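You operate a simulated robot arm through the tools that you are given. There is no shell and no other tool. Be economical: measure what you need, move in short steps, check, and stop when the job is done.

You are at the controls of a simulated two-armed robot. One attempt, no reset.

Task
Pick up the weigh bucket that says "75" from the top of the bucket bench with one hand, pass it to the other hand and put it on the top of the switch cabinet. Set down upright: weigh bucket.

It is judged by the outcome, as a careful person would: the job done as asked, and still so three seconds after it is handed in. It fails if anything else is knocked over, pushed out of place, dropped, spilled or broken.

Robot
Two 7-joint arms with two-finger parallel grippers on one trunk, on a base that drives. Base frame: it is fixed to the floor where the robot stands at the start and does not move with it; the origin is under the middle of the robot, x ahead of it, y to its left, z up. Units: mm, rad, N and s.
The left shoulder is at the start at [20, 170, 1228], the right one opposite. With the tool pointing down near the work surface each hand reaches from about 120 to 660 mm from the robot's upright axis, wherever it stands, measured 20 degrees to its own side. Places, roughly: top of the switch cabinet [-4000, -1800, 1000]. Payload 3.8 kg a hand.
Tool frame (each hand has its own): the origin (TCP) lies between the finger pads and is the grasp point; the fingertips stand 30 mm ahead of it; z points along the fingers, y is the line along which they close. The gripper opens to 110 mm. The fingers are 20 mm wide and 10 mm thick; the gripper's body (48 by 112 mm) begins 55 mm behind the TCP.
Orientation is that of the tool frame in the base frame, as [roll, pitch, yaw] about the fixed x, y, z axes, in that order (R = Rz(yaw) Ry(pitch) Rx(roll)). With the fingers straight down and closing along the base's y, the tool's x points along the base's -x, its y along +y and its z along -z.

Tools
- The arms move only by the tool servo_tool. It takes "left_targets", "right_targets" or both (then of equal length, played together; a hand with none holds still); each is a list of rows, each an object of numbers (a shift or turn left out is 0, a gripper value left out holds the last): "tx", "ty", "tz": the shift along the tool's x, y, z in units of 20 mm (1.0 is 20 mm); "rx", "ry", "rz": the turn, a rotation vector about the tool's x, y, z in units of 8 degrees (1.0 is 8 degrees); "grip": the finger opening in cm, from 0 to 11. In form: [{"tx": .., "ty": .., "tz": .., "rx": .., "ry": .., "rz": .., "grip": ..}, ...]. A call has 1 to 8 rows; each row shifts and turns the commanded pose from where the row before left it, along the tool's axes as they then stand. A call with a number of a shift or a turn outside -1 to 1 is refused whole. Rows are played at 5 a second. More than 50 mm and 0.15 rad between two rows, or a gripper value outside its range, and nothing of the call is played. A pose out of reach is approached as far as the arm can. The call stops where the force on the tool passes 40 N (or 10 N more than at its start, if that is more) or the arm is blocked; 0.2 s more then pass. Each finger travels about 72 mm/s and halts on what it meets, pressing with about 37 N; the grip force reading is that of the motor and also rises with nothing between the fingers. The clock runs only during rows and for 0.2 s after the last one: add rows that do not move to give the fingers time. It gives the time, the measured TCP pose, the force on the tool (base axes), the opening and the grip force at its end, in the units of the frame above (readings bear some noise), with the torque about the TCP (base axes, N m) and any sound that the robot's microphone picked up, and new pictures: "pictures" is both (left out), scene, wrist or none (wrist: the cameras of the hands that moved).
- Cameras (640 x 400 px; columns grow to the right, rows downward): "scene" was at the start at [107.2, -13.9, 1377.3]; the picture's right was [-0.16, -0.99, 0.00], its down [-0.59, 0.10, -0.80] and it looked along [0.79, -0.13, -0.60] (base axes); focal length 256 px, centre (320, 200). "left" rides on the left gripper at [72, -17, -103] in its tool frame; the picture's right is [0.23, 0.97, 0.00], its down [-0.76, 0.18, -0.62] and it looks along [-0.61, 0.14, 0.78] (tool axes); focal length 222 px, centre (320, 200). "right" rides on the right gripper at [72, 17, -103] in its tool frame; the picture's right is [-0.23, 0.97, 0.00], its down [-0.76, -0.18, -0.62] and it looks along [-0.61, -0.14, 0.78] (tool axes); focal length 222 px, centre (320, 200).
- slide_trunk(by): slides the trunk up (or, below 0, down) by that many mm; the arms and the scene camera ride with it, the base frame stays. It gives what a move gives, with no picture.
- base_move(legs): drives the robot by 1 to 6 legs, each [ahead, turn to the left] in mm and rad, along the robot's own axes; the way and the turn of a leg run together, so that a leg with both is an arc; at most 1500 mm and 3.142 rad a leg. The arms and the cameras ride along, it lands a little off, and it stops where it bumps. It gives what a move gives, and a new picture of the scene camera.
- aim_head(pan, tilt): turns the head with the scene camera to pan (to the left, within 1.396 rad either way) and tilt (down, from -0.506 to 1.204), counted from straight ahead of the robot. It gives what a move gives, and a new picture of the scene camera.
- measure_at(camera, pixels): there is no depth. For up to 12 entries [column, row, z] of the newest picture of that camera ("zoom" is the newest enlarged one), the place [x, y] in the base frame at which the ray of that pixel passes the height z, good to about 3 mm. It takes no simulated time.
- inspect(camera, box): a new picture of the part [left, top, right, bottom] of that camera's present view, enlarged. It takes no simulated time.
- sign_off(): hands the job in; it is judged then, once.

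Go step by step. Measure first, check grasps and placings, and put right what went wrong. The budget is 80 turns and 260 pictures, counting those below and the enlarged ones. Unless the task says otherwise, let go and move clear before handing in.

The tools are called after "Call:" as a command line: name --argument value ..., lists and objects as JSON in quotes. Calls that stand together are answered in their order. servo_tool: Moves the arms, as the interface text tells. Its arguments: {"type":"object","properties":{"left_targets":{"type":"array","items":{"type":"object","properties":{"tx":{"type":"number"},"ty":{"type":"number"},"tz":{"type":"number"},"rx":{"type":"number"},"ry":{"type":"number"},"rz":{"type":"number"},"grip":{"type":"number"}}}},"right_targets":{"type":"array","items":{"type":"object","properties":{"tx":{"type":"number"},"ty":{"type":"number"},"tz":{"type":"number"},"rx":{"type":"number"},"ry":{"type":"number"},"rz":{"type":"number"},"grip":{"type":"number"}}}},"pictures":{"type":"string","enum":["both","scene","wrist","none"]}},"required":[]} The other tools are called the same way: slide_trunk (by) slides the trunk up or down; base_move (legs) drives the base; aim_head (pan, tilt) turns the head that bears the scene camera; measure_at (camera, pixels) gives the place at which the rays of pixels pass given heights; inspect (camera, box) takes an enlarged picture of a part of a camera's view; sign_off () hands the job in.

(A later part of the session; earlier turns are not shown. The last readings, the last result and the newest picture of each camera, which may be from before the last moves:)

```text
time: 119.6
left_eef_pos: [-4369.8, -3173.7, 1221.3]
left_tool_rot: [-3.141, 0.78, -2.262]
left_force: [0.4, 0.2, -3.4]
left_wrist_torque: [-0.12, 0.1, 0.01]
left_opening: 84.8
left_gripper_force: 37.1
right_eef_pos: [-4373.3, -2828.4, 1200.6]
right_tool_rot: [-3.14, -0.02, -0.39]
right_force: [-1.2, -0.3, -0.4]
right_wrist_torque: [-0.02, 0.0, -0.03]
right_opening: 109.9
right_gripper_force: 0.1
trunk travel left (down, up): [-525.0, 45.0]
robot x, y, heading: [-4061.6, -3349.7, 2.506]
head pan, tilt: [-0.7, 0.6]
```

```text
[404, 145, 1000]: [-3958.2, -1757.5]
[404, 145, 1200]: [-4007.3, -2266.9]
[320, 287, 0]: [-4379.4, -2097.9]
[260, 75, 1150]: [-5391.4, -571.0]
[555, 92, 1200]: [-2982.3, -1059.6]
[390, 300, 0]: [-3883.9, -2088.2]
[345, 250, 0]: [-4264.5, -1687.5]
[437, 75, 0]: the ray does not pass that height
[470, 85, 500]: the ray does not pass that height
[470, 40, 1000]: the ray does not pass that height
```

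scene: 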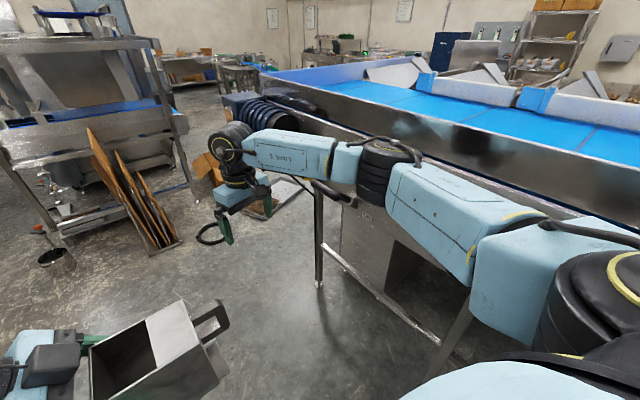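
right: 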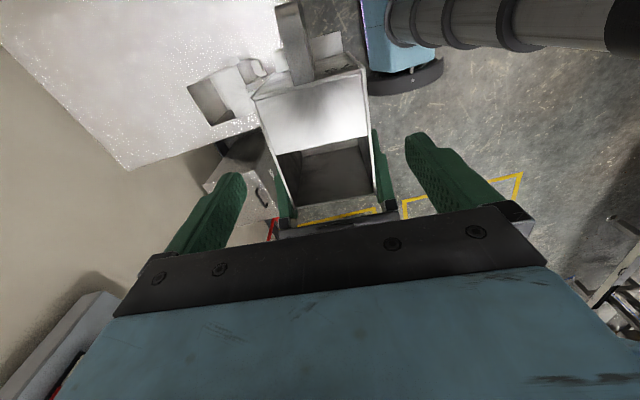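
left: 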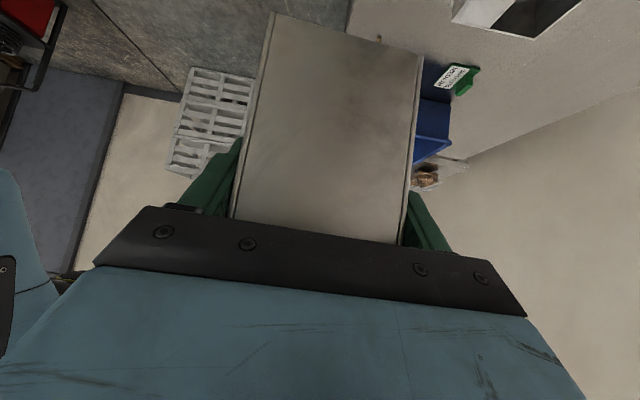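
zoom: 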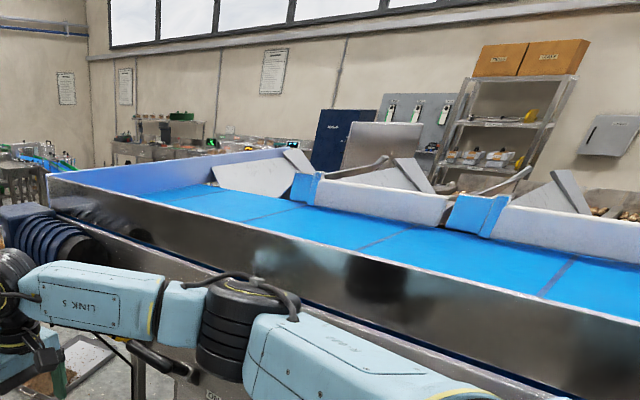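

The grey box with the ON/OFF labels matches the stated location closely (a 1855–2399, n≈4000), but the conveyor seems to overhang it. I'll look with both wrist cameras, which sit lower, to see its top.

Call:
inspect --camera "left" --box '[320, 0, 640, 300]'

Call:
inspect --camera "right" --box '[0, 0, 640, 400]'

Call:
aim_head --pan -1.3 --tilt 0.5

```text
1.33 times, centred on (480, 150) of left
```

zoom: 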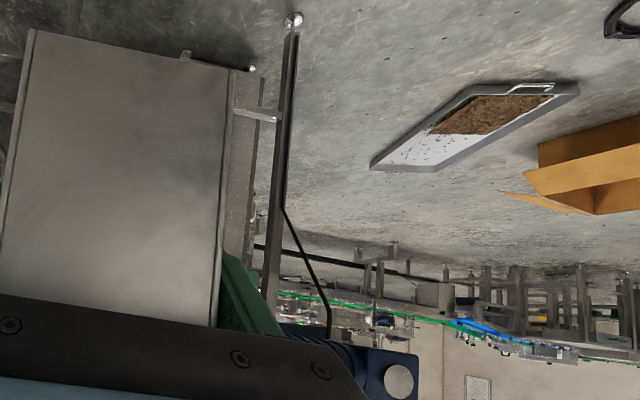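

```text
1.00 times, centred on (320, 200) of right (not enlarged: the box is as wide or as high as the picture)
```

zoom: 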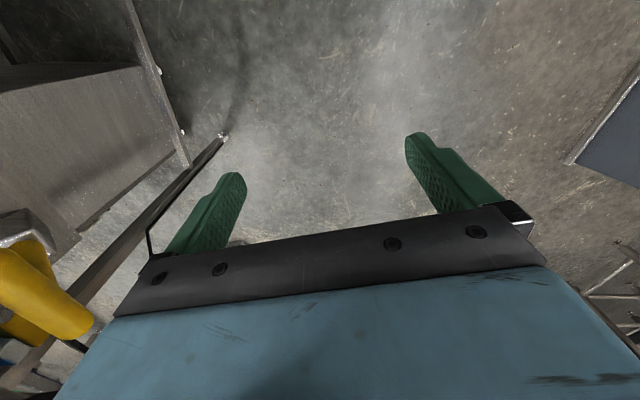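

```text
time: 120.6
left_eef_pos: [-4368.2, -3172.9, 1220.0]
left_tool_rot: [-3.139, 0.778, -2.262]
left_force: [0.1, 0.4, -3.0]
left_wrist_torque: [-0.14, 0.12, 0.0]
left_opening: 85.0
left_gripper_force: 36.9
right_eef_pos: [-4373.8, -2828.9, 1200.9]
right_tool_rot: [-3.138, -0.021, -0.393]
right_force: [-0.3, 0.3, 0.0]
right_wrist_torque: [-0.02, 0.02, 0.02]
right_opening: 110.1
right_gripper_force: 0.0
trunk travel left (down, up): [-525.0, 45.0]
robot x, y, heading: [-4065.7, -3345.6, 2.511]
head pan, tilt: [-1.3, 0.499]
```

scene: 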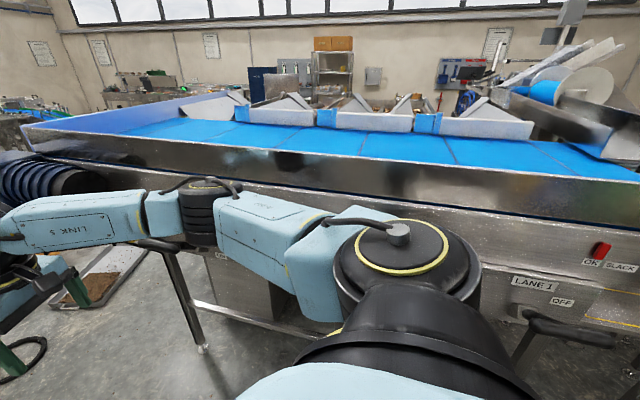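

The stated point projects under the sorting belt, where a bucket couldn't be placed, so the real cabinet may be a bit off. I'll search the surroundings in enlarged views.

Call:
inspect --camera "scene" --box '[0, 40, 320, 240]'

Call:
inspect --camera "scene" --box '[380, 0, 640, 160]'

Call:
inspect --camera "scene" --box '[220, 30, 420, 150]'

```text
2.00 times, centred on (160, 140) of scene
```

zoom: 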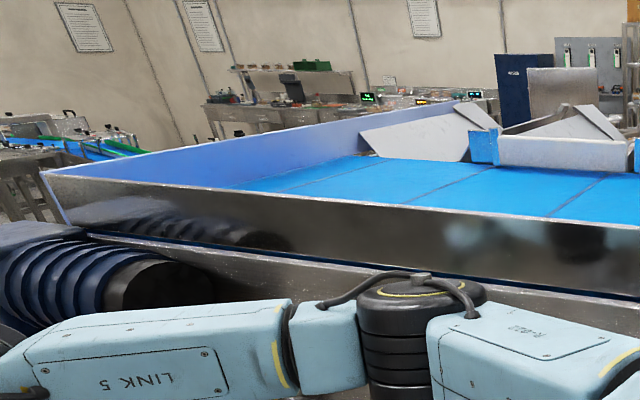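

```text
2.46 times, centred on (510, 80) of scene
```

zoom: 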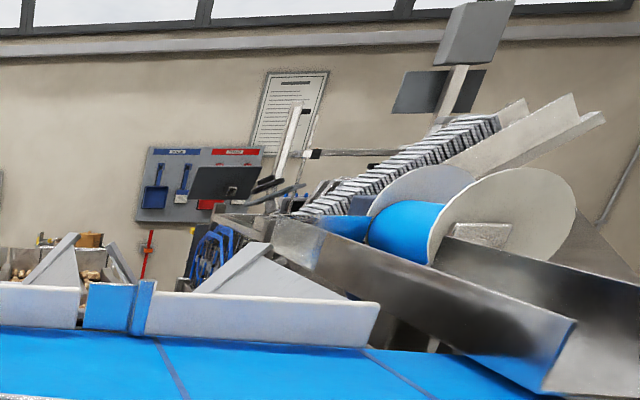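

```text
3.20 times, centred on (320, 90) of scene
```

zoom: 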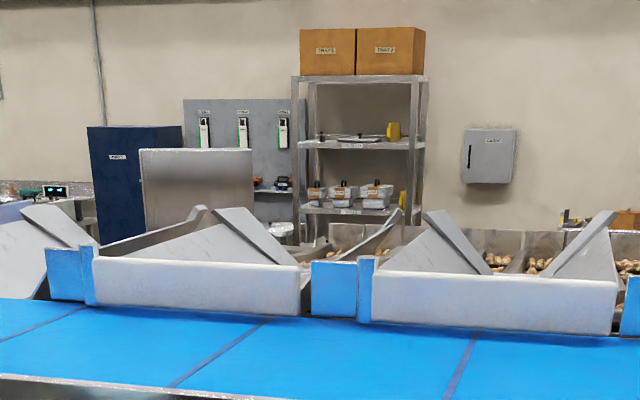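

I can't see under the belt from this height. I'll lower the trunk 450 mm (only open floor below the hands) to look at the grey box's top from low down.

Call:
slide_trunk --by -450

Call:
aim_head --pan -1.0 --tilt 0.05

```text
refused: -450 is not a number from -400 to 400
```

```text
time: 121.5
left_eef_pos: [-4368.6, -3172.4, 1219.3]
left_tool_rot: [-3.14, 0.78, -2.263]
left_force: [0.2, 0.1, -2.7]
left_wrist_torque: [-0.13, 0.12, -0.01]
left_opening: 85.1
left_gripper_force: 36.8
right_eef_pos: [-4373.1, -2828.8, 1199.3]
right_tool_rot: [-3.139, -0.022, -0.393]
right_force: [0.9, 0.1, -0.1]
right_wrist_torque: [-0.01, 0.01, -0.02]
right_opening: 109.9
right_gripper_force: 0.0
trunk travel left (down, up): [-525.0, 45.0]
robot x, y, heading: [-4058.8, -3348.0, 2.51]
head pan, tilt: [-1.0, 0.051]
```

scene: 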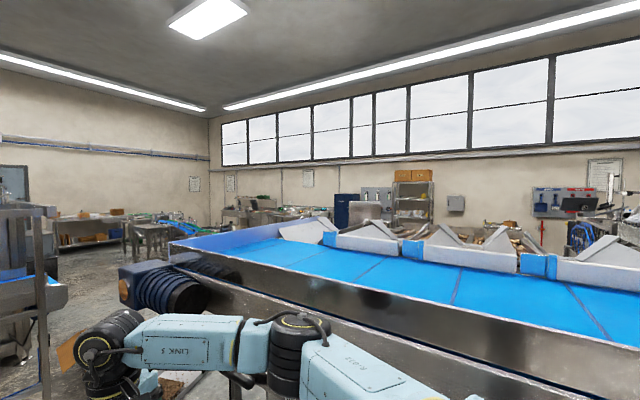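

Call:
slide_trunk --by -400

Call:
aim_head --pan -0.85 --tilt 0.15

```text
time: 125.3
left_eef_pos: [-4369.4, -3173.5, 820.7]
left_tool_rot: [-3.139, 0.778, -2.262]
left_force: [-0.6, 0.4, -3.0]
left_wrist_torque: [-0.16, 0.08, -0.02]
left_opening: 84.9
left_gripper_force: 37.3
right_eef_pos: [-4373.5, -2829.9, 800.4]
right_tool_rot: [-3.14, -0.02, -0.39]
right_force: [-0.4, 0.3, -0.1]
right_wrist_torque: [-0.05, -0.01, 0.01]
right_opening: 109.9
right_gripper_force: 0.1
trunk travel left (down, up): [-125.0, 445.0]
robot x, y, heading: [-4060.0, -3344.3, 2.509]
head pan, tilt: [-1.0, 0.051]
```

```text
time: 126.0
left_eef_pos: [-4369.3, -3173.4, 820.7]
left_tool_rot: [-3.14, 0.779, -2.263]
left_force: [0.3, -0.2, -3.0]
left_wrist_torque: [-0.11, 0.09, 0.02]
left_opening: 84.9
left_gripper_force: 37.0
right_eef_pos: [-4374.1, -2828.4, 800.3]
right_tool_rot: [3.142, -0.021, -0.392]
right_force: [0.6, -0.5, 0.8]
right_wrist_torque: [0.01, 0.0, 0.0]
right_opening: 110.1
right_gripper_force: 0.0
trunk travel left (down, up): [-125.0, 445.0]
robot x, y, heading: [-4057.3, -3342.3, 2.51]
head pan, tilt: [-0.85, 0.15]
```

scene: 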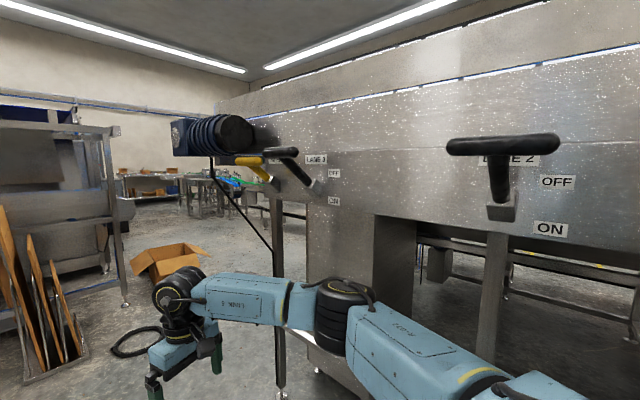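

The grey box is the conveyor's own support, flush under its side panel, so it isn't a usable cabinet top. I'll raise the trunk again and survey the rest of the surroundings.

Call:
slide_trunk --by 400

Call:
aim_head --pan -0.15 --tilt 0.25

Call:
aim_head --pan 0.9 --tilt 0.25

Call:
aim_head --pan -1.39 --tilt 0.15

```text
time: 129.8
left_eef_pos: [-4368.0, -3173.7, 1220.7]
left_tool_rot: [-3.139, 0.777, -2.261]
left_force: [-0.7, 0.3, -3.1]
left_wrist_torque: [-0.13, 0.11, -0.01]
left_opening: 84.4
left_gripper_force: 36.9
right_eef_pos: [-4372.8, -2829.7, 1201.4]
right_tool_rot: [-3.141, -0.021, -0.393]
right_force: [0.0, 0.5, 0.2]
right_wrist_torque: [0.04, 0.04, 0.01]
right_opening: 110.1
right_gripper_force: 0.0
trunk travel left (down, up): [-525.0, 45.0]
robot x, y, heading: [-4062.5, -3344.3, 2.507]
head pan, tilt: [-0.85, 0.15]
```

```text
time: 130.9
left_eef_pos: [-4369.3, -3173.3, 1220.5]
left_tool_rot: [-3.14, 0.778, -2.261]
left_force: [-0.8, 1.0, -3.3]
left_wrist_torque: [-0.1, 0.11, -0.02]
left_opening: 85.0
left_gripper_force: 37.3
right_eef_pos: [-4373.2, -2831.1, 1199.5]
right_tool_rot: [-3.14, -0.022, -0.394]
right_force: [-0.2, 0.6, -0.2]
right_wrist_torque: [-0.01, -0.03, -0.03]
right_opening: 110.2
right_gripper_force: 0.0
trunk travel left (down, up): [-525.0, 45.0]
robot x, y, heading: [-4060.6, -3347.5, 2.51]
head pan, tilt: [-0.15, 0.25]
```

scene: 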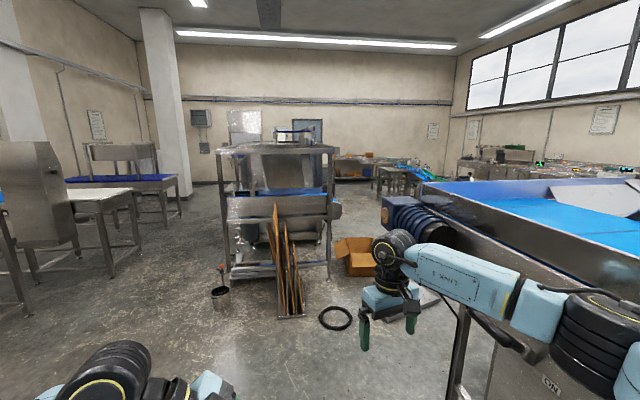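

```text
time: 132.2
left_eef_pos: [-4368.3, -3173.7, 1220.7]
left_tool_rot: [-3.14, 0.779, -2.261]
left_force: [-0.4, -0.3, -2.4]
left_wrist_torque: [-0.11, 0.1, 0.0]
left_opening: 84.8
left_gripper_force: 37.1
right_eef_pos: [-4374.4, -2830.2, 1200.6]
right_tool_rot: [-3.139, -0.022, -0.391]
right_force: [-0.6, 0.3, 0.3]
right_wrist_torque: [0.03, -0.02, -0.03]
right_opening: 110.2
right_gripper_force: 0.1
trunk travel left (down, up): [-525.0, 45.0]
robot x, y, heading: [-4061.2, -3348.2, 2.514]
head pan, tilt: [0.901, 0.25]
```

scene: 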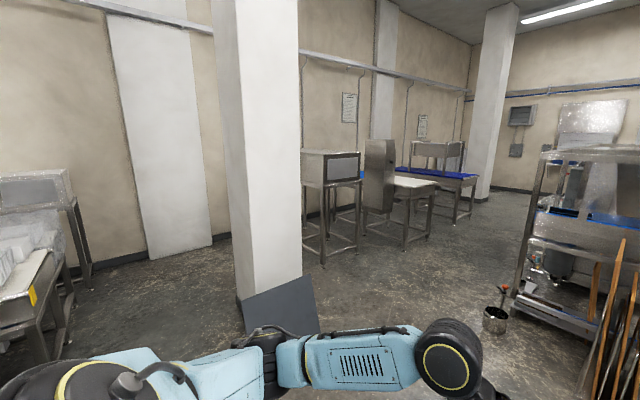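

```text
time: 134.3
left_eef_pos: [-4369.1, -3172.8, 1220.3]
left_tool_rot: [3.141, 0.777, -2.264]
left_force: [0.6, 0.8, -3.2]
left_wrist_torque: [-0.12, 0.07, 0.0]
left_opening: 85.0
left_gripper_force: 36.9
right_eef_pos: [-4373.6, -2830.1, 1200.3]
right_tool_rot: [-3.14, -0.022, -0.389]
right_force: [-0.2, 0.4, -0.3]
right_wrist_torque: [-0.01, -0.01, 0.01]
right_opening: 110.0
right_gripper_force: 0.0
trunk travel left (down, up): [-525.0, 45.0]
robot x, y, heading: [-4062.3, -3349.6, 2.512]
head pan, tilt: [-1.389, 0.15]
```

scene: 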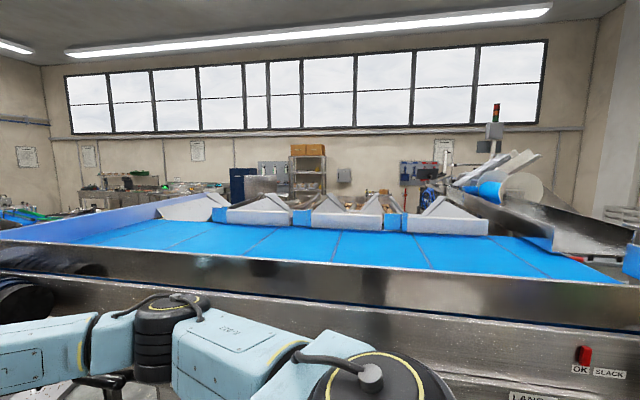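

Nothing obvious nearby at z≈1000 yet. I'll measure the belt's extents and check the dark slab-topped object by the pillar and the grey box behind the belt.

Call:
measure_at --camera "scene" --pixels '[[340, 230, 1200], [340, 230, 1100], [340, 262, 1290], [340, 262, 1200], [480, 234, 1200], [620, 282, 1200], [100, 242, 1200], [340, 290, 1150], [205, 193, 1300], [255, 178, 1300]]'

Call:
inspect --camera "scene" --box '[0, 150, 320, 350]'

Call:
aim_head --pan 0.75 --tilt 0.75

```text
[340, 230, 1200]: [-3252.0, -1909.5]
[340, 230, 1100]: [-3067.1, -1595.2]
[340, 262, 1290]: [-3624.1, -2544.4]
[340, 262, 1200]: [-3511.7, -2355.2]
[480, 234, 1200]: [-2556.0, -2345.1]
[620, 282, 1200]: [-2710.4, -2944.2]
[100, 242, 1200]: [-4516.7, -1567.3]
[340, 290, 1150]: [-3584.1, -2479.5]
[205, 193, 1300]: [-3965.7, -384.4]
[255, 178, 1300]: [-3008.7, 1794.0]
```

```text
2.00 times, centred on (160, 250) of scene
```

zoom: 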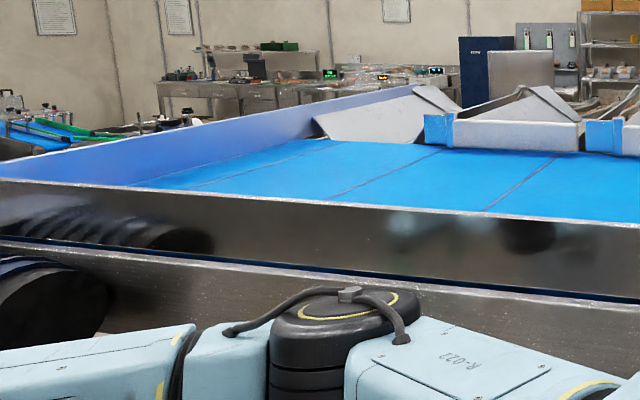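

```text
time: 136.4
left_eef_pos: [-4367.9, -3174.3, 1220.2]
left_tool_rot: [-3.139, 0.779, -2.261]
left_force: [0.2, 0.4, -3.4]
left_wrist_torque: [-0.13, 0.08, -0.04]
left_opening: 84.8
left_gripper_force: 37.2
right_eef_pos: [-4374.1, -2828.5, 1199.4]
right_tool_rot: [-3.141, -0.021, -0.392]
right_force: [0.0, -0.2, -0.8]
right_wrist_torque: [0.01, -0.02, -0.03]
right_opening: 110.2
right_gripper_force: 0.1
trunk travel left (down, up): [-525.0, 45.0]
robot x, y, heading: [-4060.4, -3348.1, 2.512]
head pan, tilt: [0.75, 0.75]
```

scene: 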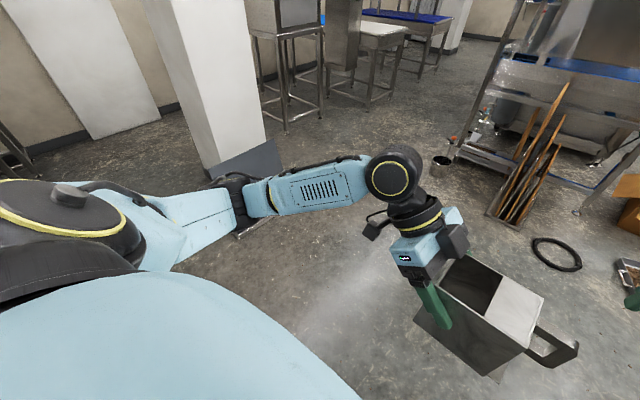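

The belt spans n≈3450–4250 and ends near a≈2700. I'll drive 900 mm further along the aisle and look around the belt's far end.

Call:
base_move --legs '[[900, 0]]'

Call:
aim_head --pan -1.0 --tilt 0.35

```text
time: 141.2
left_eef_pos: [-5105.4, -2640.5, 1221.6]
left_tool_rot: [-3.139, 0.777, -2.257]
left_force: [-0.2, 0.5, -2.4]
left_wrist_torque: [-0.13, 0.08, 0.02]
left_opening: 84.7
left_gripper_force: 37.2
right_eef_pos: [-5112.4, -2296.2, 1200.1]
right_tool_rot: [-3.138, -0.021, -0.389]
right_force: [-0.2, 0.5, 0.0]
right_wrist_torque: [-0.03, 0.0, 0.01]
right_opening: 110.0
right_gripper_force: 0.1
trunk travel left (down, up): [-525.0, 45.0]
robot x, y, heading: [-4798.6, -2807.7, 2.517]
head pan, tilt: [0.75, 0.75]
```

scene: 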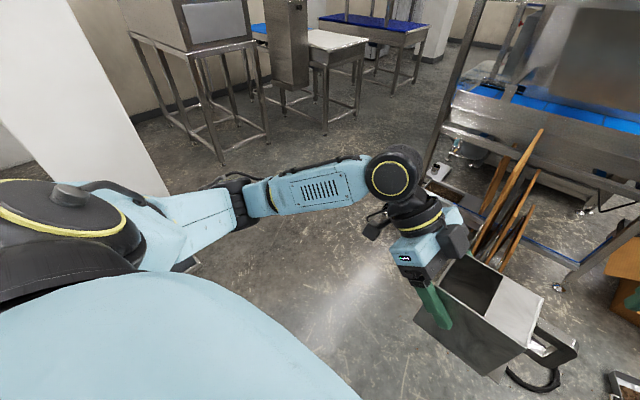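

```text
time: 142.9
left_eef_pos: [-5105.2, -2640.1, 1220.1]
left_tool_rot: [-3.139, 0.779, -2.257]
left_force: [-0.2, 0.1, -3.2]
left_wrist_torque: [-0.11, 0.11, 0.04]
left_opening: 84.6
left_gripper_force: 37.3
right_eef_pos: [-5113.2, -2295.2, 1200.2]
right_tool_rot: [-3.141, -0.021, -0.389]
right_force: [0.4, 0.8, 0.3]
right_wrist_torque: [-0.03, -0.01, 0.01]
right_opening: 109.9
right_gripper_force: 0.1
trunk travel left (down, up): [-525.0, 45.0]
robot x, y, heading: [-4793.2, -2811.4, 2.513]
head pan, tilt: [-1.0, 0.351]
```

scene: 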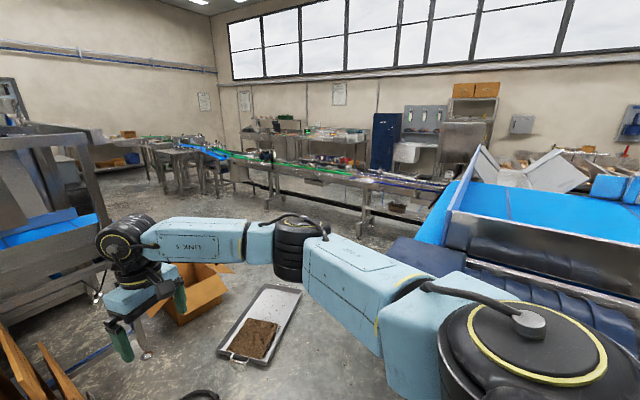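

Beyond the belt's end there's an open area, and a grey steel cabinet at (465,145) with a flat top. I'll enlarge it.

Call:
inspect --camera "scene" --box '[360, 80, 560, 205]'

Call:
measure_at --camera "scene" --pixels '[[465, 124, 1000], [465, 160, 1000], [360, 235, 0], [270, 195, 0], [460, 190, 1200], [455, 215, 1200], [300, 290, 0], [330, 215, 0]]'

```text
3.20 times, centred on (460, 142) of scene
```

zoom: 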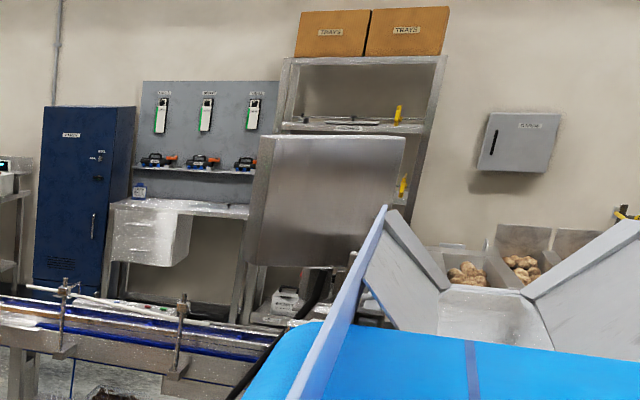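

```text
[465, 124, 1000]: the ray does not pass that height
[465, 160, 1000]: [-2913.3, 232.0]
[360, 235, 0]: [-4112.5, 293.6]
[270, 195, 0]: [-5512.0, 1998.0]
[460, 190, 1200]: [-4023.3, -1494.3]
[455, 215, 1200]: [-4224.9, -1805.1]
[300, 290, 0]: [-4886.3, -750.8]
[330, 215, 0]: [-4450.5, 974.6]
```

The grey box there is a tall panel, not it. I'll look down at the near end of the belt, where a dark-blue flat top shows at (408,260).

Call:
aim_head --pan -1.39 --tilt 0.65

Call:
aim_head --pan -0.5 --tilt 0.35

```text
time: 143.8
left_eef_pos: [-5105.7, -2640.0, 1219.9]
left_tool_rot: [-3.139, 0.778, -2.255]
left_force: [0.5, 0.0, -2.7]
left_wrist_torque: [-0.13, 0.1, -0.03]
left_opening: 84.8
left_gripper_force: 37.1
right_eef_pos: [-5113.7, -2295.3, 1200.8]
right_tool_rot: [-3.141, -0.021, -0.388]
right_force: [-0.7, 0.5, -0.1]
right_wrist_torque: [0.02, -0.01, -0.01]
right_opening: 110.0
right_gripper_force: 0.1
trunk travel left (down, up): [-525.0, 45.0]
robot x, y, heading: [-4798.4, -2810.1, 2.517]
head pan, tilt: [-1.389, 0.649]
```

scene: 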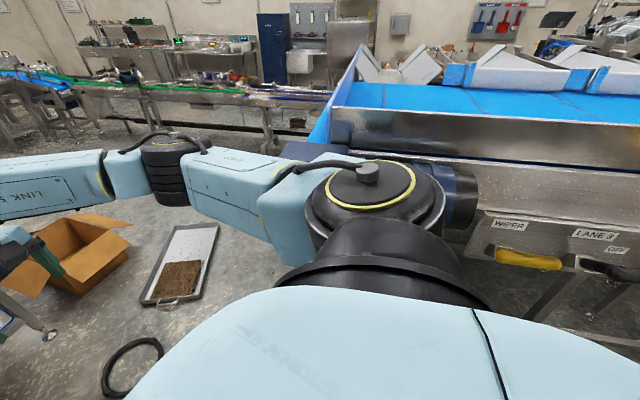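

```text
time: 145.0
left_eef_pos: [-5105.6, -2638.5, 1219.9]
left_tool_rot: [-3.14, 0.778, -2.258]
left_force: [0.1, 0.5, -2.2]
left_wrist_torque: [-0.1, 0.1, 0.0]
left_opening: 84.7
left_gripper_force: 36.7
right_eef_pos: [-5112.0, -2295.3, 1201.0]
right_tool_rot: [-3.14, -0.02, -0.387]
right_force: [0.1, -0.4, -0.6]
right_wrist_torque: [0.0, 0.0, 0.03]
right_opening: 110.2
right_gripper_force: 0.0
trunk travel left (down, up): [-525.0, 45.0]
robot x, y, heading: [-4798.8, -2809.6, 2.516]
head pan, tilt: [-0.499, 0.351]
```

scene: 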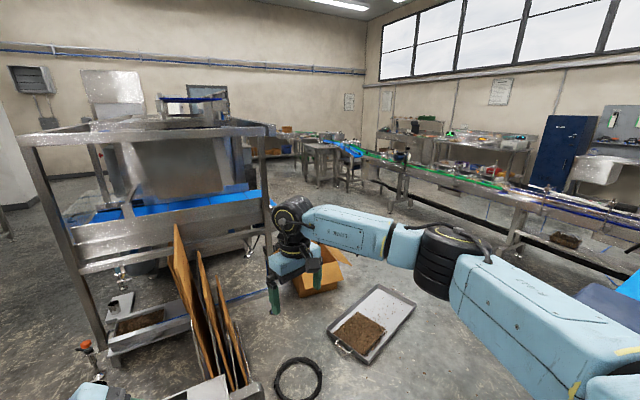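

No free-standing candidate yet, and the box under the belt still fits the coordinates best. I'll lower the trunk again here to look at its top from the belt's end side.

Call:
slide_trunk --by -400

Call:
aim_head --pan -1.39 --tilt 0.15

```text
time: 148.8
left_eef_pos: [-5104.9, -2639.0, 821.7]
left_tool_rot: [-3.139, 0.777, -2.256]
left_force: [-0.1, -0.7, -2.9]
left_wrist_torque: [-0.13, 0.09, -0.02]
left_opening: 84.4
left_gripper_force: 36.9
right_eef_pos: [-5112.5, -2295.6, 799.8]
right_tool_rot: [-3.139, -0.018, -0.387]
right_force: [0.9, 0.1, 0.6]
right_wrist_torque: [0.01, 0.04, -0.01]
right_opening: 110.2
right_gripper_force: 0.0
trunk travel left (down, up): [-125.0, 445.0]
robot x, y, heading: [-4798.6, -2813.9, 2.517]
head pan, tilt: [-0.499, 0.351]
```

```text
time: 150.0
left_eef_pos: [-5105.9, -2639.4, 820.9]
left_tool_rot: [-3.138, 0.778, -2.256]
left_force: [0.0, 0.3, -3.9]
left_wrist_torque: [-0.11, 0.12, -0.01]
left_opening: 84.5
left_gripper_force: 36.6
right_eef_pos: [-5112.7, -2295.5, 801.2]
right_tool_rot: [-3.14, -0.021, -0.387]
right_force: [0.2, -0.4, -0.2]
right_wrist_torque: [0.0, 0.01, -0.02]
right_opening: 110.1
right_gripper_force: 0.1
trunk travel left (down, up): [-125.0, 445.0]
robot x, y, heading: [-4798.3, -2810.8, 2.517]
head pan, tilt: [-1.389, 0.15]
```

scene: 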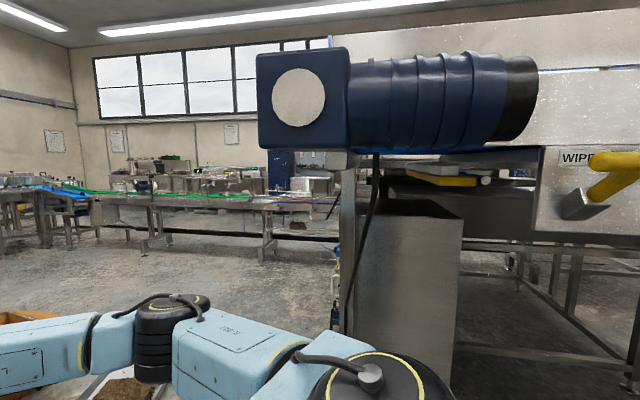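

Now the box's top is visible at about (410,208), with a gap up to the belt's underside. I'll enlarge this.

Call:
inspect --camera "scene" --box '[310, 130, 570, 300]'

Call:
measure_at --camera "scene" --pixels '[[357, 212, 1000], [462, 216, 1000], [357, 212, 950], [462, 216, 950], [440, 203, 1000], [380, 198, 1000], [350, 330, 500], [460, 345, 500]]'

```text
2.35 times, centred on (440, 215) of scene
```

zoom: 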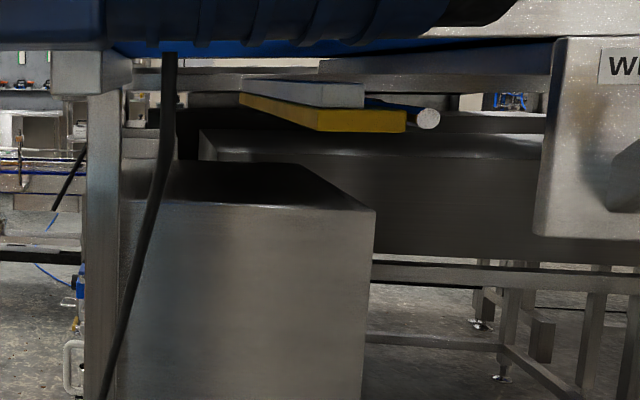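

```text
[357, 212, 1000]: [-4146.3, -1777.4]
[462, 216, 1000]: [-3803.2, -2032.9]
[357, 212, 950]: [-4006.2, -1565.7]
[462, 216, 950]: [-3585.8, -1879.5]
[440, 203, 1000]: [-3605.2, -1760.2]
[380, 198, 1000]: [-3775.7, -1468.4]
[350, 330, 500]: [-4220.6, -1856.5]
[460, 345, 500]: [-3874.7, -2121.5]
```

Triangulating from both heights: the belt panel is actually closer (n≈4620), and the box is a free-standing cabinet behind it, with a flat top near n 3600–3950, a 1820–2260, z≈1010. That is the switch cabinet, and it must be approached from the belt's far end. I'll raise the trunk again and measure floor clutter there.

Call:
slide_trunk --by 400

Call:
aim_head --pan -0.6 --tilt 0.7

```text
time: 153.8
left_eef_pos: [-5106.1, -2639.8, 1220.6]
left_tool_rot: [-3.14, 0.778, -2.256]
left_force: [0.4, -0.1, -2.7]
left_wrist_torque: [-0.14, 0.08, 0.01]
left_opening: 84.2
left_gripper_force: 36.6
right_eef_pos: [-5111.1, -2294.8, 1200.6]
right_tool_rot: [-3.14, -0.022, -0.39]
right_force: [0.3, -0.8, 0.8]
right_wrist_torque: [0.0, -0.01, -0.04]
right_opening: 109.9
right_gripper_force: 0.2
trunk travel left (down, up): [-525.0, 45.0]
robot x, y, heading: [-4795.9, -2811.7, 2.513]
head pan, tilt: [-1.389, 0.15]
```

```text
time: 154.9
left_eef_pos: [-5105.2, -2639.9, 1221.3]
left_tool_rot: [-3.139, 0.778, -2.257]
left_force: [0.3, -1.1, -3.2]
left_wrist_torque: [-0.13, 0.09, 0.03]
left_opening: 84.1
left_gripper_force: 36.8
right_eef_pos: [-5112.4, -2295.9, 1199.5]
right_tool_rot: [-3.14, -0.021, -0.385]
right_force: [-0.5, 0.6, 0.9]
right_wrist_torque: [0.03, 0.01, 0.0]
right_opening: 110.0
right_gripper_force: 0.0
trunk travel left (down, up): [-525.0, 45.0]
robot x, y, heading: [-4796.5, -2812.1, 2.512]
head pan, tilt: [-0.6, 0.7]
```

scene: 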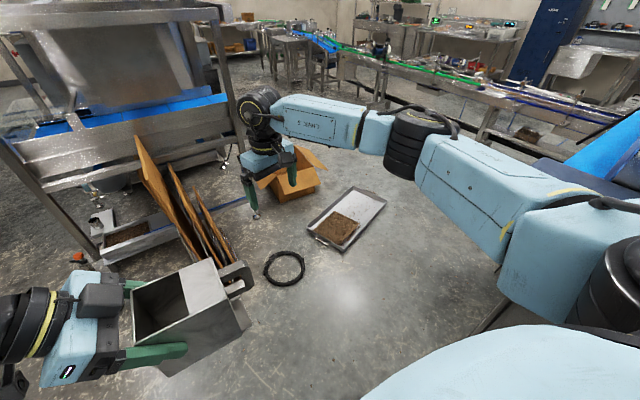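

I'll measure the ring, tray, box, boards and front conveyor feet on the floor.

Call:
measure_at --camera "scene" --pixels '[[264, 268, 0], [305, 262, 0], [283, 287, 0], [310, 232, 0], [345, 251, 0], [387, 203, 0], [353, 187, 0], [282, 203, 0], [320, 185, 0], [228, 264, 0], [500, 308, 0], [360, 150, 0]]'

```text
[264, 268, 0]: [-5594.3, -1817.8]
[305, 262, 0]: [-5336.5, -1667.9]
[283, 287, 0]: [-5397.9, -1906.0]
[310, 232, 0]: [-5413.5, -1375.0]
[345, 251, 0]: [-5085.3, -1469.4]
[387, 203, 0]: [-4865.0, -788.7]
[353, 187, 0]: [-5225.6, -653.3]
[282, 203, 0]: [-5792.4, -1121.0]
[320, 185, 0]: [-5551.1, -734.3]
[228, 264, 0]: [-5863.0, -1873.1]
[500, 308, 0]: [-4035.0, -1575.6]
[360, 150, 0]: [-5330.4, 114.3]
```

There's a lane between the belt's end (a≈2490) and the ring/tray (a≥3170), centred at a≈2830. The motor there hangs at z 1210–1420, so I'll lower the trunk to pass the arms beneath it, then drive round the end.

Call:
slide_trunk --by -400

Call:
base_move --legs '[[0, -0.27], [700, 0]]'

Call:
aim_head --pan -1.2 --tilt 0.3

```text
time: 158.8
left_eef_pos: [-5106.4, -2639.8, 819.4]
left_tool_rot: [-3.141, 0.779, -2.256]
left_force: [0.0, -0.5, -4.3]
left_wrist_torque: [-0.1, 0.07, 0.01]
left_opening: 84.4
left_gripper_force: 36.6
right_eef_pos: [-5112.3, -2293.9, 800.4]
right_tool_rot: [-3.14, -0.02, -0.387]
right_force: [-0.2, 0.1, 0.2]
right_wrist_torque: [-0.03, 0.03, 0.0]
right_opening: 110.3
right_gripper_force: 0.1
trunk travel left (down, up): [-125.0, 445.0]
robot x, y, heading: [-4798.1, -2814.6, 2.513]
head pan, tilt: [-0.6, 0.7]
```

```text
time: 163.5
left_eef_pos: [-5487.5, -2025.7, 820.1]
left_tool_rot: [-3.139, 0.778, -2.519]
left_force: [0.1, 1.0, -2.7]
left_wrist_torque: [-0.09, 0.11, -0.01]
left_opening: 84.2
left_gripper_force: 37.3
right_eef_pos: [-5404.6, -1691.6, 800.6]
right_tool_rot: [-3.14, -0.023, -0.65]
right_force: [0.6, -0.5, 0.3]
right_wrist_torque: [0.0, -0.02, 0.02]
right_opening: 110.1
right_gripper_force: 0.1
trunk travel left (down, up): [-125.0, 445.0]
robot x, y, heading: [-5232.1, -2265.0, 2.257]
head pan, tilt: [-0.6, 0.7]
```

scene: 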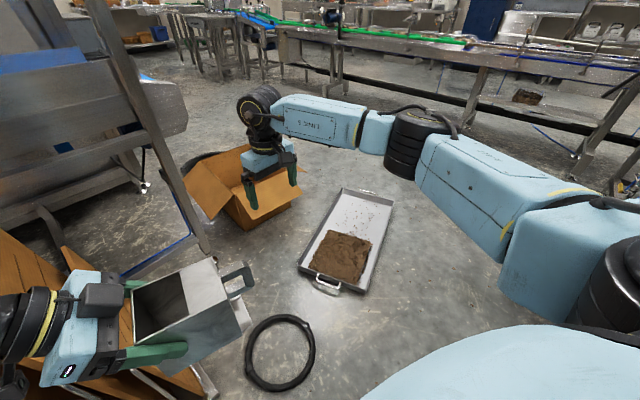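

```text
time: 164.5
left_eef_pos: [-5487.0, -2027.3, 819.1]
left_tool_rot: [-3.141, 0.778, -2.52]
left_force: [1.2, 0.1, -2.9]
left_wrist_torque: [-0.1, 0.14, 0.0]
left_opening: 84.5
left_gripper_force: 37.3
right_eef_pos: [-5405.8, -1691.8, 800.1]
right_tool_rot: [-3.142, -0.02, -0.646]
right_force: [0.4, 0.0, -0.4]
right_wrist_torque: [0.0, 0.03, 0.0]
right_opening: 110.2
right_gripper_force: 0.1
trunk travel left (down, up): [-125.0, 445.0]
robot x, y, heading: [-5234.3, -2271.8, 2.25]
head pan, tilt: [-1.201, 0.3]
```

scene: 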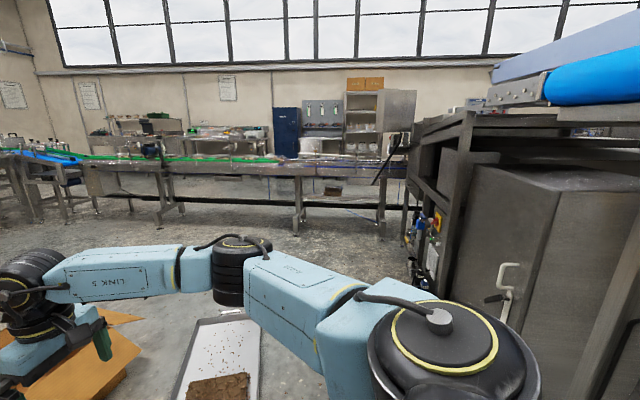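

The switch cabinet is now visible at right: a grey cabinet with a door handle (508,290) and a flat top around (560,180), with the belt's roller above and to its side. I'll enlarge it.

Call:
inspect --camera "scene" --box '[400, 60, 640, 310]'

Call:
aim_head --pan -1.39 --tilt 0.15

```text
1.60 times, centred on (520, 185) of scene
```

zoom: 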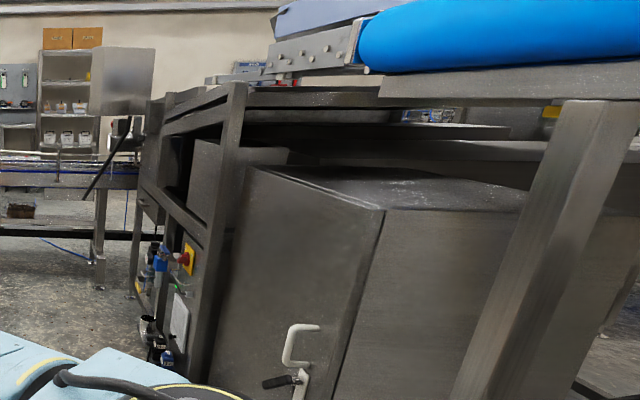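

```text
time: 165.2
left_eef_pos: [-5487.5, -2026.3, 819.9]
left_tool_rot: [-3.139, 0.776, -2.518]
left_force: [0.1, 0.7, -3.9]
left_wrist_torque: [-0.1, 0.15, -0.01]
left_opening: 84.4
left_gripper_force: 37.1
right_eef_pos: [-5405.3, -1691.8, 800.3]
right_tool_rot: [-3.14, -0.022, -0.649]
right_force: [0.2, 0.4, 0.8]
right_wrist_torque: [-0.04, -0.03, 0.01]
right_opening: 110.1
right_gripper_force: 0.0
trunk travel left (down, up): [-125.0, 445.0]
robot x, y, heading: [-5236.4, -2269.7, 2.253]
head pan, tilt: [-1.389, 0.15]
```

scene: 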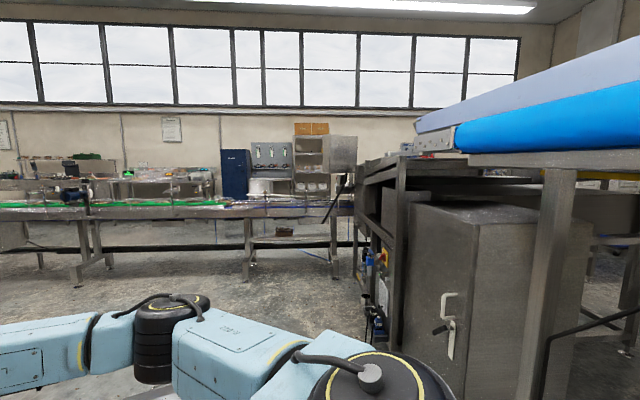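

The cabinet top lies in an opening between a post and the belt's leg, with a frame beam above it. I'll drive round to look straight into that gap, keeping the right arm extended so its elbow stays in.

Call:
base_move --legs '[[0, -1.326], [1000, 0]]'

```text
time: 173.7
left_eef_pos: [-4440.7, -1184.8, 820.6]
left_tool_rot: [-3.139, 0.777, 2.418]
left_force: [0.0, -0.2, -3.6]
left_wrist_torque: [0.1, 0.11, -0.01]
left_opening: 84.2
left_gripper_force: 37.0
right_eef_pos: [-4096.1, -1190.6, 800.4]
right_tool_rot: [-3.141, -0.021, -1.996]
right_force: [0.7, -0.4, -0.1]
right_wrist_torque: [-0.02, -0.01, 0.0]
right_opening: 109.8
right_gripper_force: 0.0
trunk travel left (down, up): [-125.0, 445.0]
robot x, y, heading: [-4620.3, -1487.6, 0.911]
head pan, tilt: [-1.389, 0.15]
```

scene: 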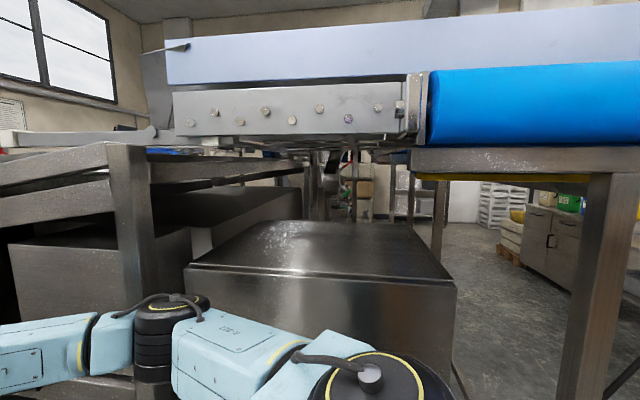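

Now I'm looking straight at the cabinet top: near edge (187,267)–(455,287), far edge (270,222)–(410,225), with open space above it to the belt frame at about row 145. I'll measure it and enlarge.

Call:
measure_at --camera "scene" --pixels '[[187, 267, 1010], [455, 287, 1010], [270, 222, 1010], [410, 225, 1010], [187, 267, 1000], [455, 287, 1000], [410, 225, 1000], [270, 222, 1000], [187, 267, 1030], [455, 287, 1030], [410, 225, 1030]]'

Call:
inspect --camera "scene" --box '[100, 60, 500, 310]'

```text
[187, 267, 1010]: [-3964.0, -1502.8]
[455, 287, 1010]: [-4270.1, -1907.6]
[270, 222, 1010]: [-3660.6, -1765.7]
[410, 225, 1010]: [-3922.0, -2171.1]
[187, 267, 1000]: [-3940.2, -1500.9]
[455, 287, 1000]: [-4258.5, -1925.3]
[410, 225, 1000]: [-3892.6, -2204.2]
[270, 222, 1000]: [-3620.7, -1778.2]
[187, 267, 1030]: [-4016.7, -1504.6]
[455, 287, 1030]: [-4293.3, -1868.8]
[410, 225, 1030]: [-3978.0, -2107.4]
```

```text
1.60 times, centred on (300, 185) of scene
```

zoom: 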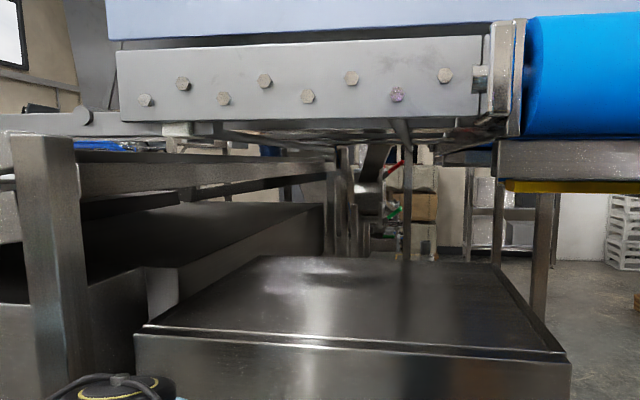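

The cabinet top is a clean rectangle, n 3590–4090 by a 1850–2270, at z≈1010. I'll raise the trunk 80 mm and take the same view to triangulate the overhead frame.

Call:
slide_trunk --by 80

Call:
inspect --camera "scene" --box '[100, 60, 500, 310]'

```text
time: 174.9
left_eef_pos: [-4439.5, -1184.1, 900.2]
left_tool_rot: [-3.14, 0.777, 2.416]
left_force: [-0.1, 0.8, -3.7]
left_wrist_torque: [0.1, 0.13, -0.01]
left_opening: 84.2
left_gripper_force: 37.4
right_eef_pos: [-4095.6, -1190.1, 881.3]
right_tool_rot: [-3.141, -0.019, -1.995]
right_force: [0.3, 0.8, -0.2]
right_wrist_torque: [0.01, 0.03, 0.01]
right_opening: 110.0
right_gripper_force: 0.1
trunk travel left (down, up): [-205.0, 365.0]
robot x, y, heading: [-4623.1, -1485.3, 0.908]
head pan, tilt: [-1.389, 0.15]
```

```text
1.60 times, centred on (300, 185) of scene
```

zoom: 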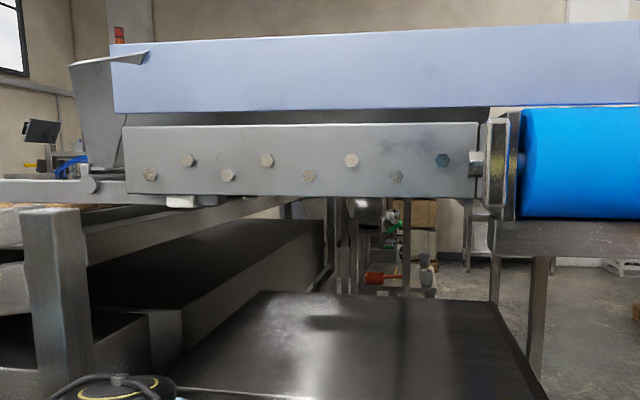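

The overhead frame starts at a≈2385 with its underside at z≈1222, so the gap above the cabinet is ~212 mm. My 45° left grip won't fit under it, but a 15° one will. I'll turn away to open floor and re-grip using the right hand.

Call:
base_move --legs '[[0, 1.57]]'

Call:
aim_head --pan 0.0 --tilt 0.6

```text
time: 179.2
left_eef_pos: [-4930.1, -1311.7, 900.7]
left_tool_rot: [-3.14, 0.778, -2.266]
left_force: [0.6, -0.1, -4.7]
left_wrist_torque: [-0.14, 0.11, -0.03]
left_opening: 83.9
left_gripper_force: 37.1
right_eef_pos: [-4934.0, -967.6, 880.7]
right_tool_rot: [-3.141, -0.021, -0.396]
right_force: [-1.2, 0.2, -0.3]
right_wrist_torque: [-0.05, -0.01, -0.04]
right_opening: 110.1
right_gripper_force: 0.0
trunk travel left (down, up): [-205.0, 365.0]
robot x, y, heading: [-4620.8, -1486.9, 2.505]
head pan, tilt: [-1.389, 0.15]
```

scene: 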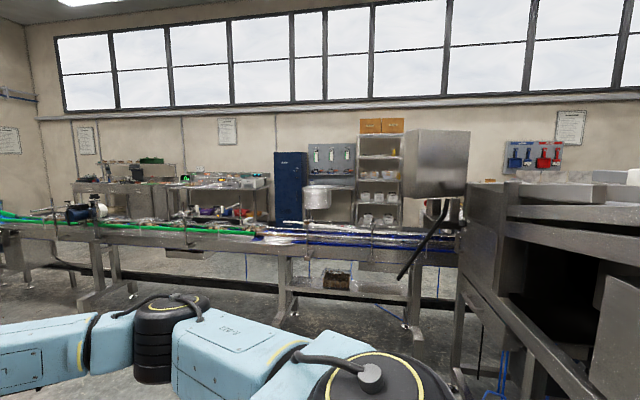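

```text
time: 180.7
left_eef_pos: [-4930.3, -1312.1, 899.9]
left_tool_rot: [-3.139, 0.78, -2.268]
left_force: [0.6, 0.6, -2.5]
left_wrist_torque: [-0.12, 0.13, -0.01]
left_opening: 84.0
left_gripper_force: 37.0
right_eef_pos: [-4933.5, -966.9, 881.0]
right_tool_rot: [-3.14, -0.021, -0.398]
right_force: [-0.9, -0.1, -0.1]
right_wrist_torque: [0.01, -0.01, -0.01]
right_opening: 110.1
right_gripper_force: 0.1
trunk travel left (down, up): [-205.0, 365.0]
robot x, y, heading: [-4623.9, -1484.2, 2.506]
head pan, tilt: [0.0, 0.6]
```

scene: 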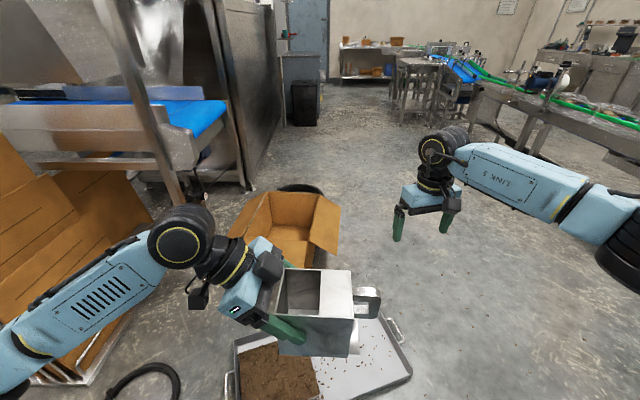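

The bucket is upright over open floor. I'll bring the right hand up and across over the bucket in stages, rotating last since its yaw is limited when extended.

Call:
servo_tool --right_targets '[{"tz": -1, "rz": -0.5}, {"tz": -1, "rz": -0.5}, {"tz": -1, "rz": -0.5}, {"tz": -1, "rz": -0.5}, {"tz": -1, "rz": -0.5}, {"tz": -1, "rz": -0.5}, {"tz": -1, "rz": -0.5}, {"tz": -1, "rz": -0.5}]' --pictures "none"

Call:
servo_tool --right_targets '[{"ty": 1, "tx": -0.06}, {"ty": 1, "tx": -0.06}, {"ty": 1, "tx": -0.06}, {"ty": 1, "tx": -0.06}, {"ty": 1, "tx": -0.06}, {"ty": 1, "tx": -0.06}, {"ty": 1, "tx": -0.06}, {"ty": 1, "tx": -0.06}]' --pictures "scene"

```text
time: 182.5
left_eef_pos: [-4931.3, -1311.7, 899.7]
left_tool_rot: [3.141, 0.778, -2.268]
left_force: [-0.5, -0.2, -2.4]
left_wrist_torque: [-0.16, 0.09, 0.04]
left_opening: 84.1
left_gripper_force: 37.3
right_eef_pos: [-4935.3, -968.2, 960.9]
right_tool_rot: [3.138, -0.018, -0.12]
right_force: [-0.4, -0.7, -0.1]
right_wrist_torque: [0.0, 0.02, -0.01]
right_opening: 109.8
right_gripper_force: 0.1
right hand out of reach, approached as far as the arm can: row 4, 5, 6, 7, 8
trunk travel left (down, up): [-205.0, 365.0]
robot x, y, heading: [-4624.1, -1484.2, 2.506]
head pan, tilt: [0.0, 0.6]
```

```text
time: 184.3
left_eef_pos: [-4930.4, -1311.7, 900.4]
left_tool_rot: [-3.141, 0.778, -2.266]
left_force: [-0.4, -0.4, -3.6]
left_wrist_torque: [-0.14, 0.07, 0.0]
left_opening: 84.1
left_gripper_force: 36.8
right_eef_pos: [-4963.2, -1124.5, 960.1]
right_tool_rot: [3.137, -0.018, -0.119]
right_force: [0.3, -1.7, 0.4]
right_wrist_torque: [-0.03, 0.01, -0.02]
right_opening: 109.6
right_gripper_force: 0.2
trunk travel left (down, up): [-205.0, 365.0]
robot x, y, heading: [-4623.5, -1490.3, 2.502]
head pan, tilt: [0.0, 0.6]
```

scene: 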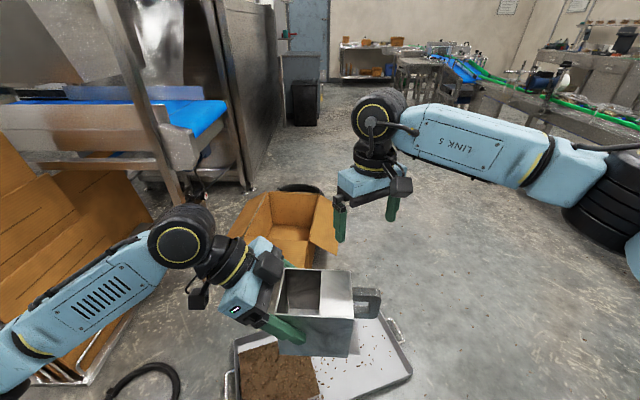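

The right hand is still low (z 960), so I'll raise it before coming over the bucket, then close in.

Call:
servo_tool --right_targets '[{"tz": -1}, {"tz": -1}, {"tz": -1}, {"tz": -1}, {"ty": 1, "tx": 0.53}, {"ty": 1, "tx": 0.53}, {"ty": 1, "tx": 0.53}, {"ty": 1, "tx": 0.53}]' --pictures "none"

Call:
servo_tool --right_targets '[{"ty": 1, "tx": 0.53}, {"ty": 1, "tx": 0.53}, {"ty": 1, "tx": 0.53}, {"rz": -1}, {"rz": -1}, {"rz": -1}, {"rz": -1}, {"rz": -1}]'

```text
time: 186.1
left_eef_pos: [-4930.5, -1311.8, 899.6]
left_tool_rot: [-3.141, 0.78, -2.268]
left_force: [-0.4, 0.3, -2.6]
left_wrist_torque: [-0.13, 0.13, 0.06]
left_opening: 84.3
left_gripper_force: 36.6
right_eef_pos: [-4931.6, -1208.8, 1040.8]
right_tool_rot: [3.138, -0.02, -0.12]
right_force: [1.1, 0.1, 0.4]
right_wrist_torque: [-0.02, 0.01, -0.02]
right_opening: 110.0
right_gripper_force: 0.1
trunk travel left (down, up): [-205.0, 365.0]
robot x, y, heading: [-4624.0, -1484.2, 2.505]
head pan, tilt: [0.0, 0.6]
```

```text
time: 187.9
left_eef_pos: [-4930.9, -1311.6, 899.6]
left_tool_rot: [-3.139, 0.779, -2.268]
left_force: [0.9, -0.1, -3.7]
left_wrist_torque: [-0.15, 0.1, -0.03]
left_opening: 84.5
left_gripper_force: 36.8
right_eef_pos: [-4908.0, -1271.7, 1042.5]
right_tool_rot: [3.124, -0.01, 0.58]
right_force: [0.6, -0.2, 0.1]
right_wrist_torque: [0.0, -0.02, -0.01]
right_opening: 110.2
right_gripper_force: 0.0
trunk travel left (down, up): [-205.0, 365.0]
robot x, y, heading: [-4624.4, -1486.1, 2.504]
head pan, tilt: [0.0, 0.6]
```

scene: 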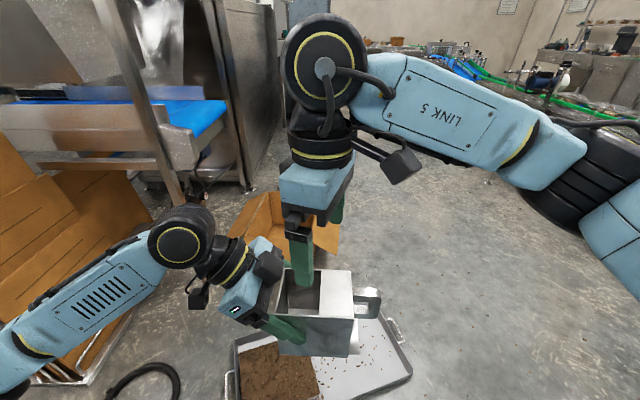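
right: 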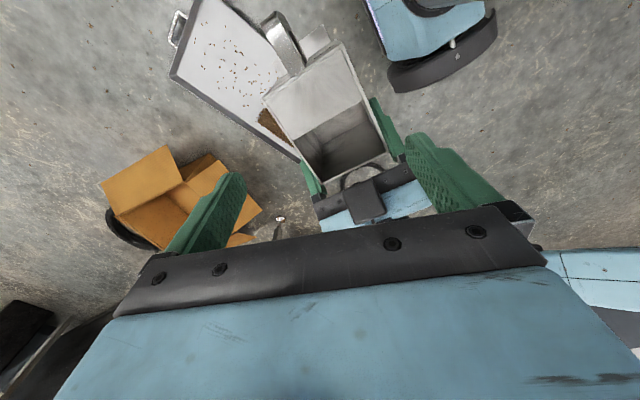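

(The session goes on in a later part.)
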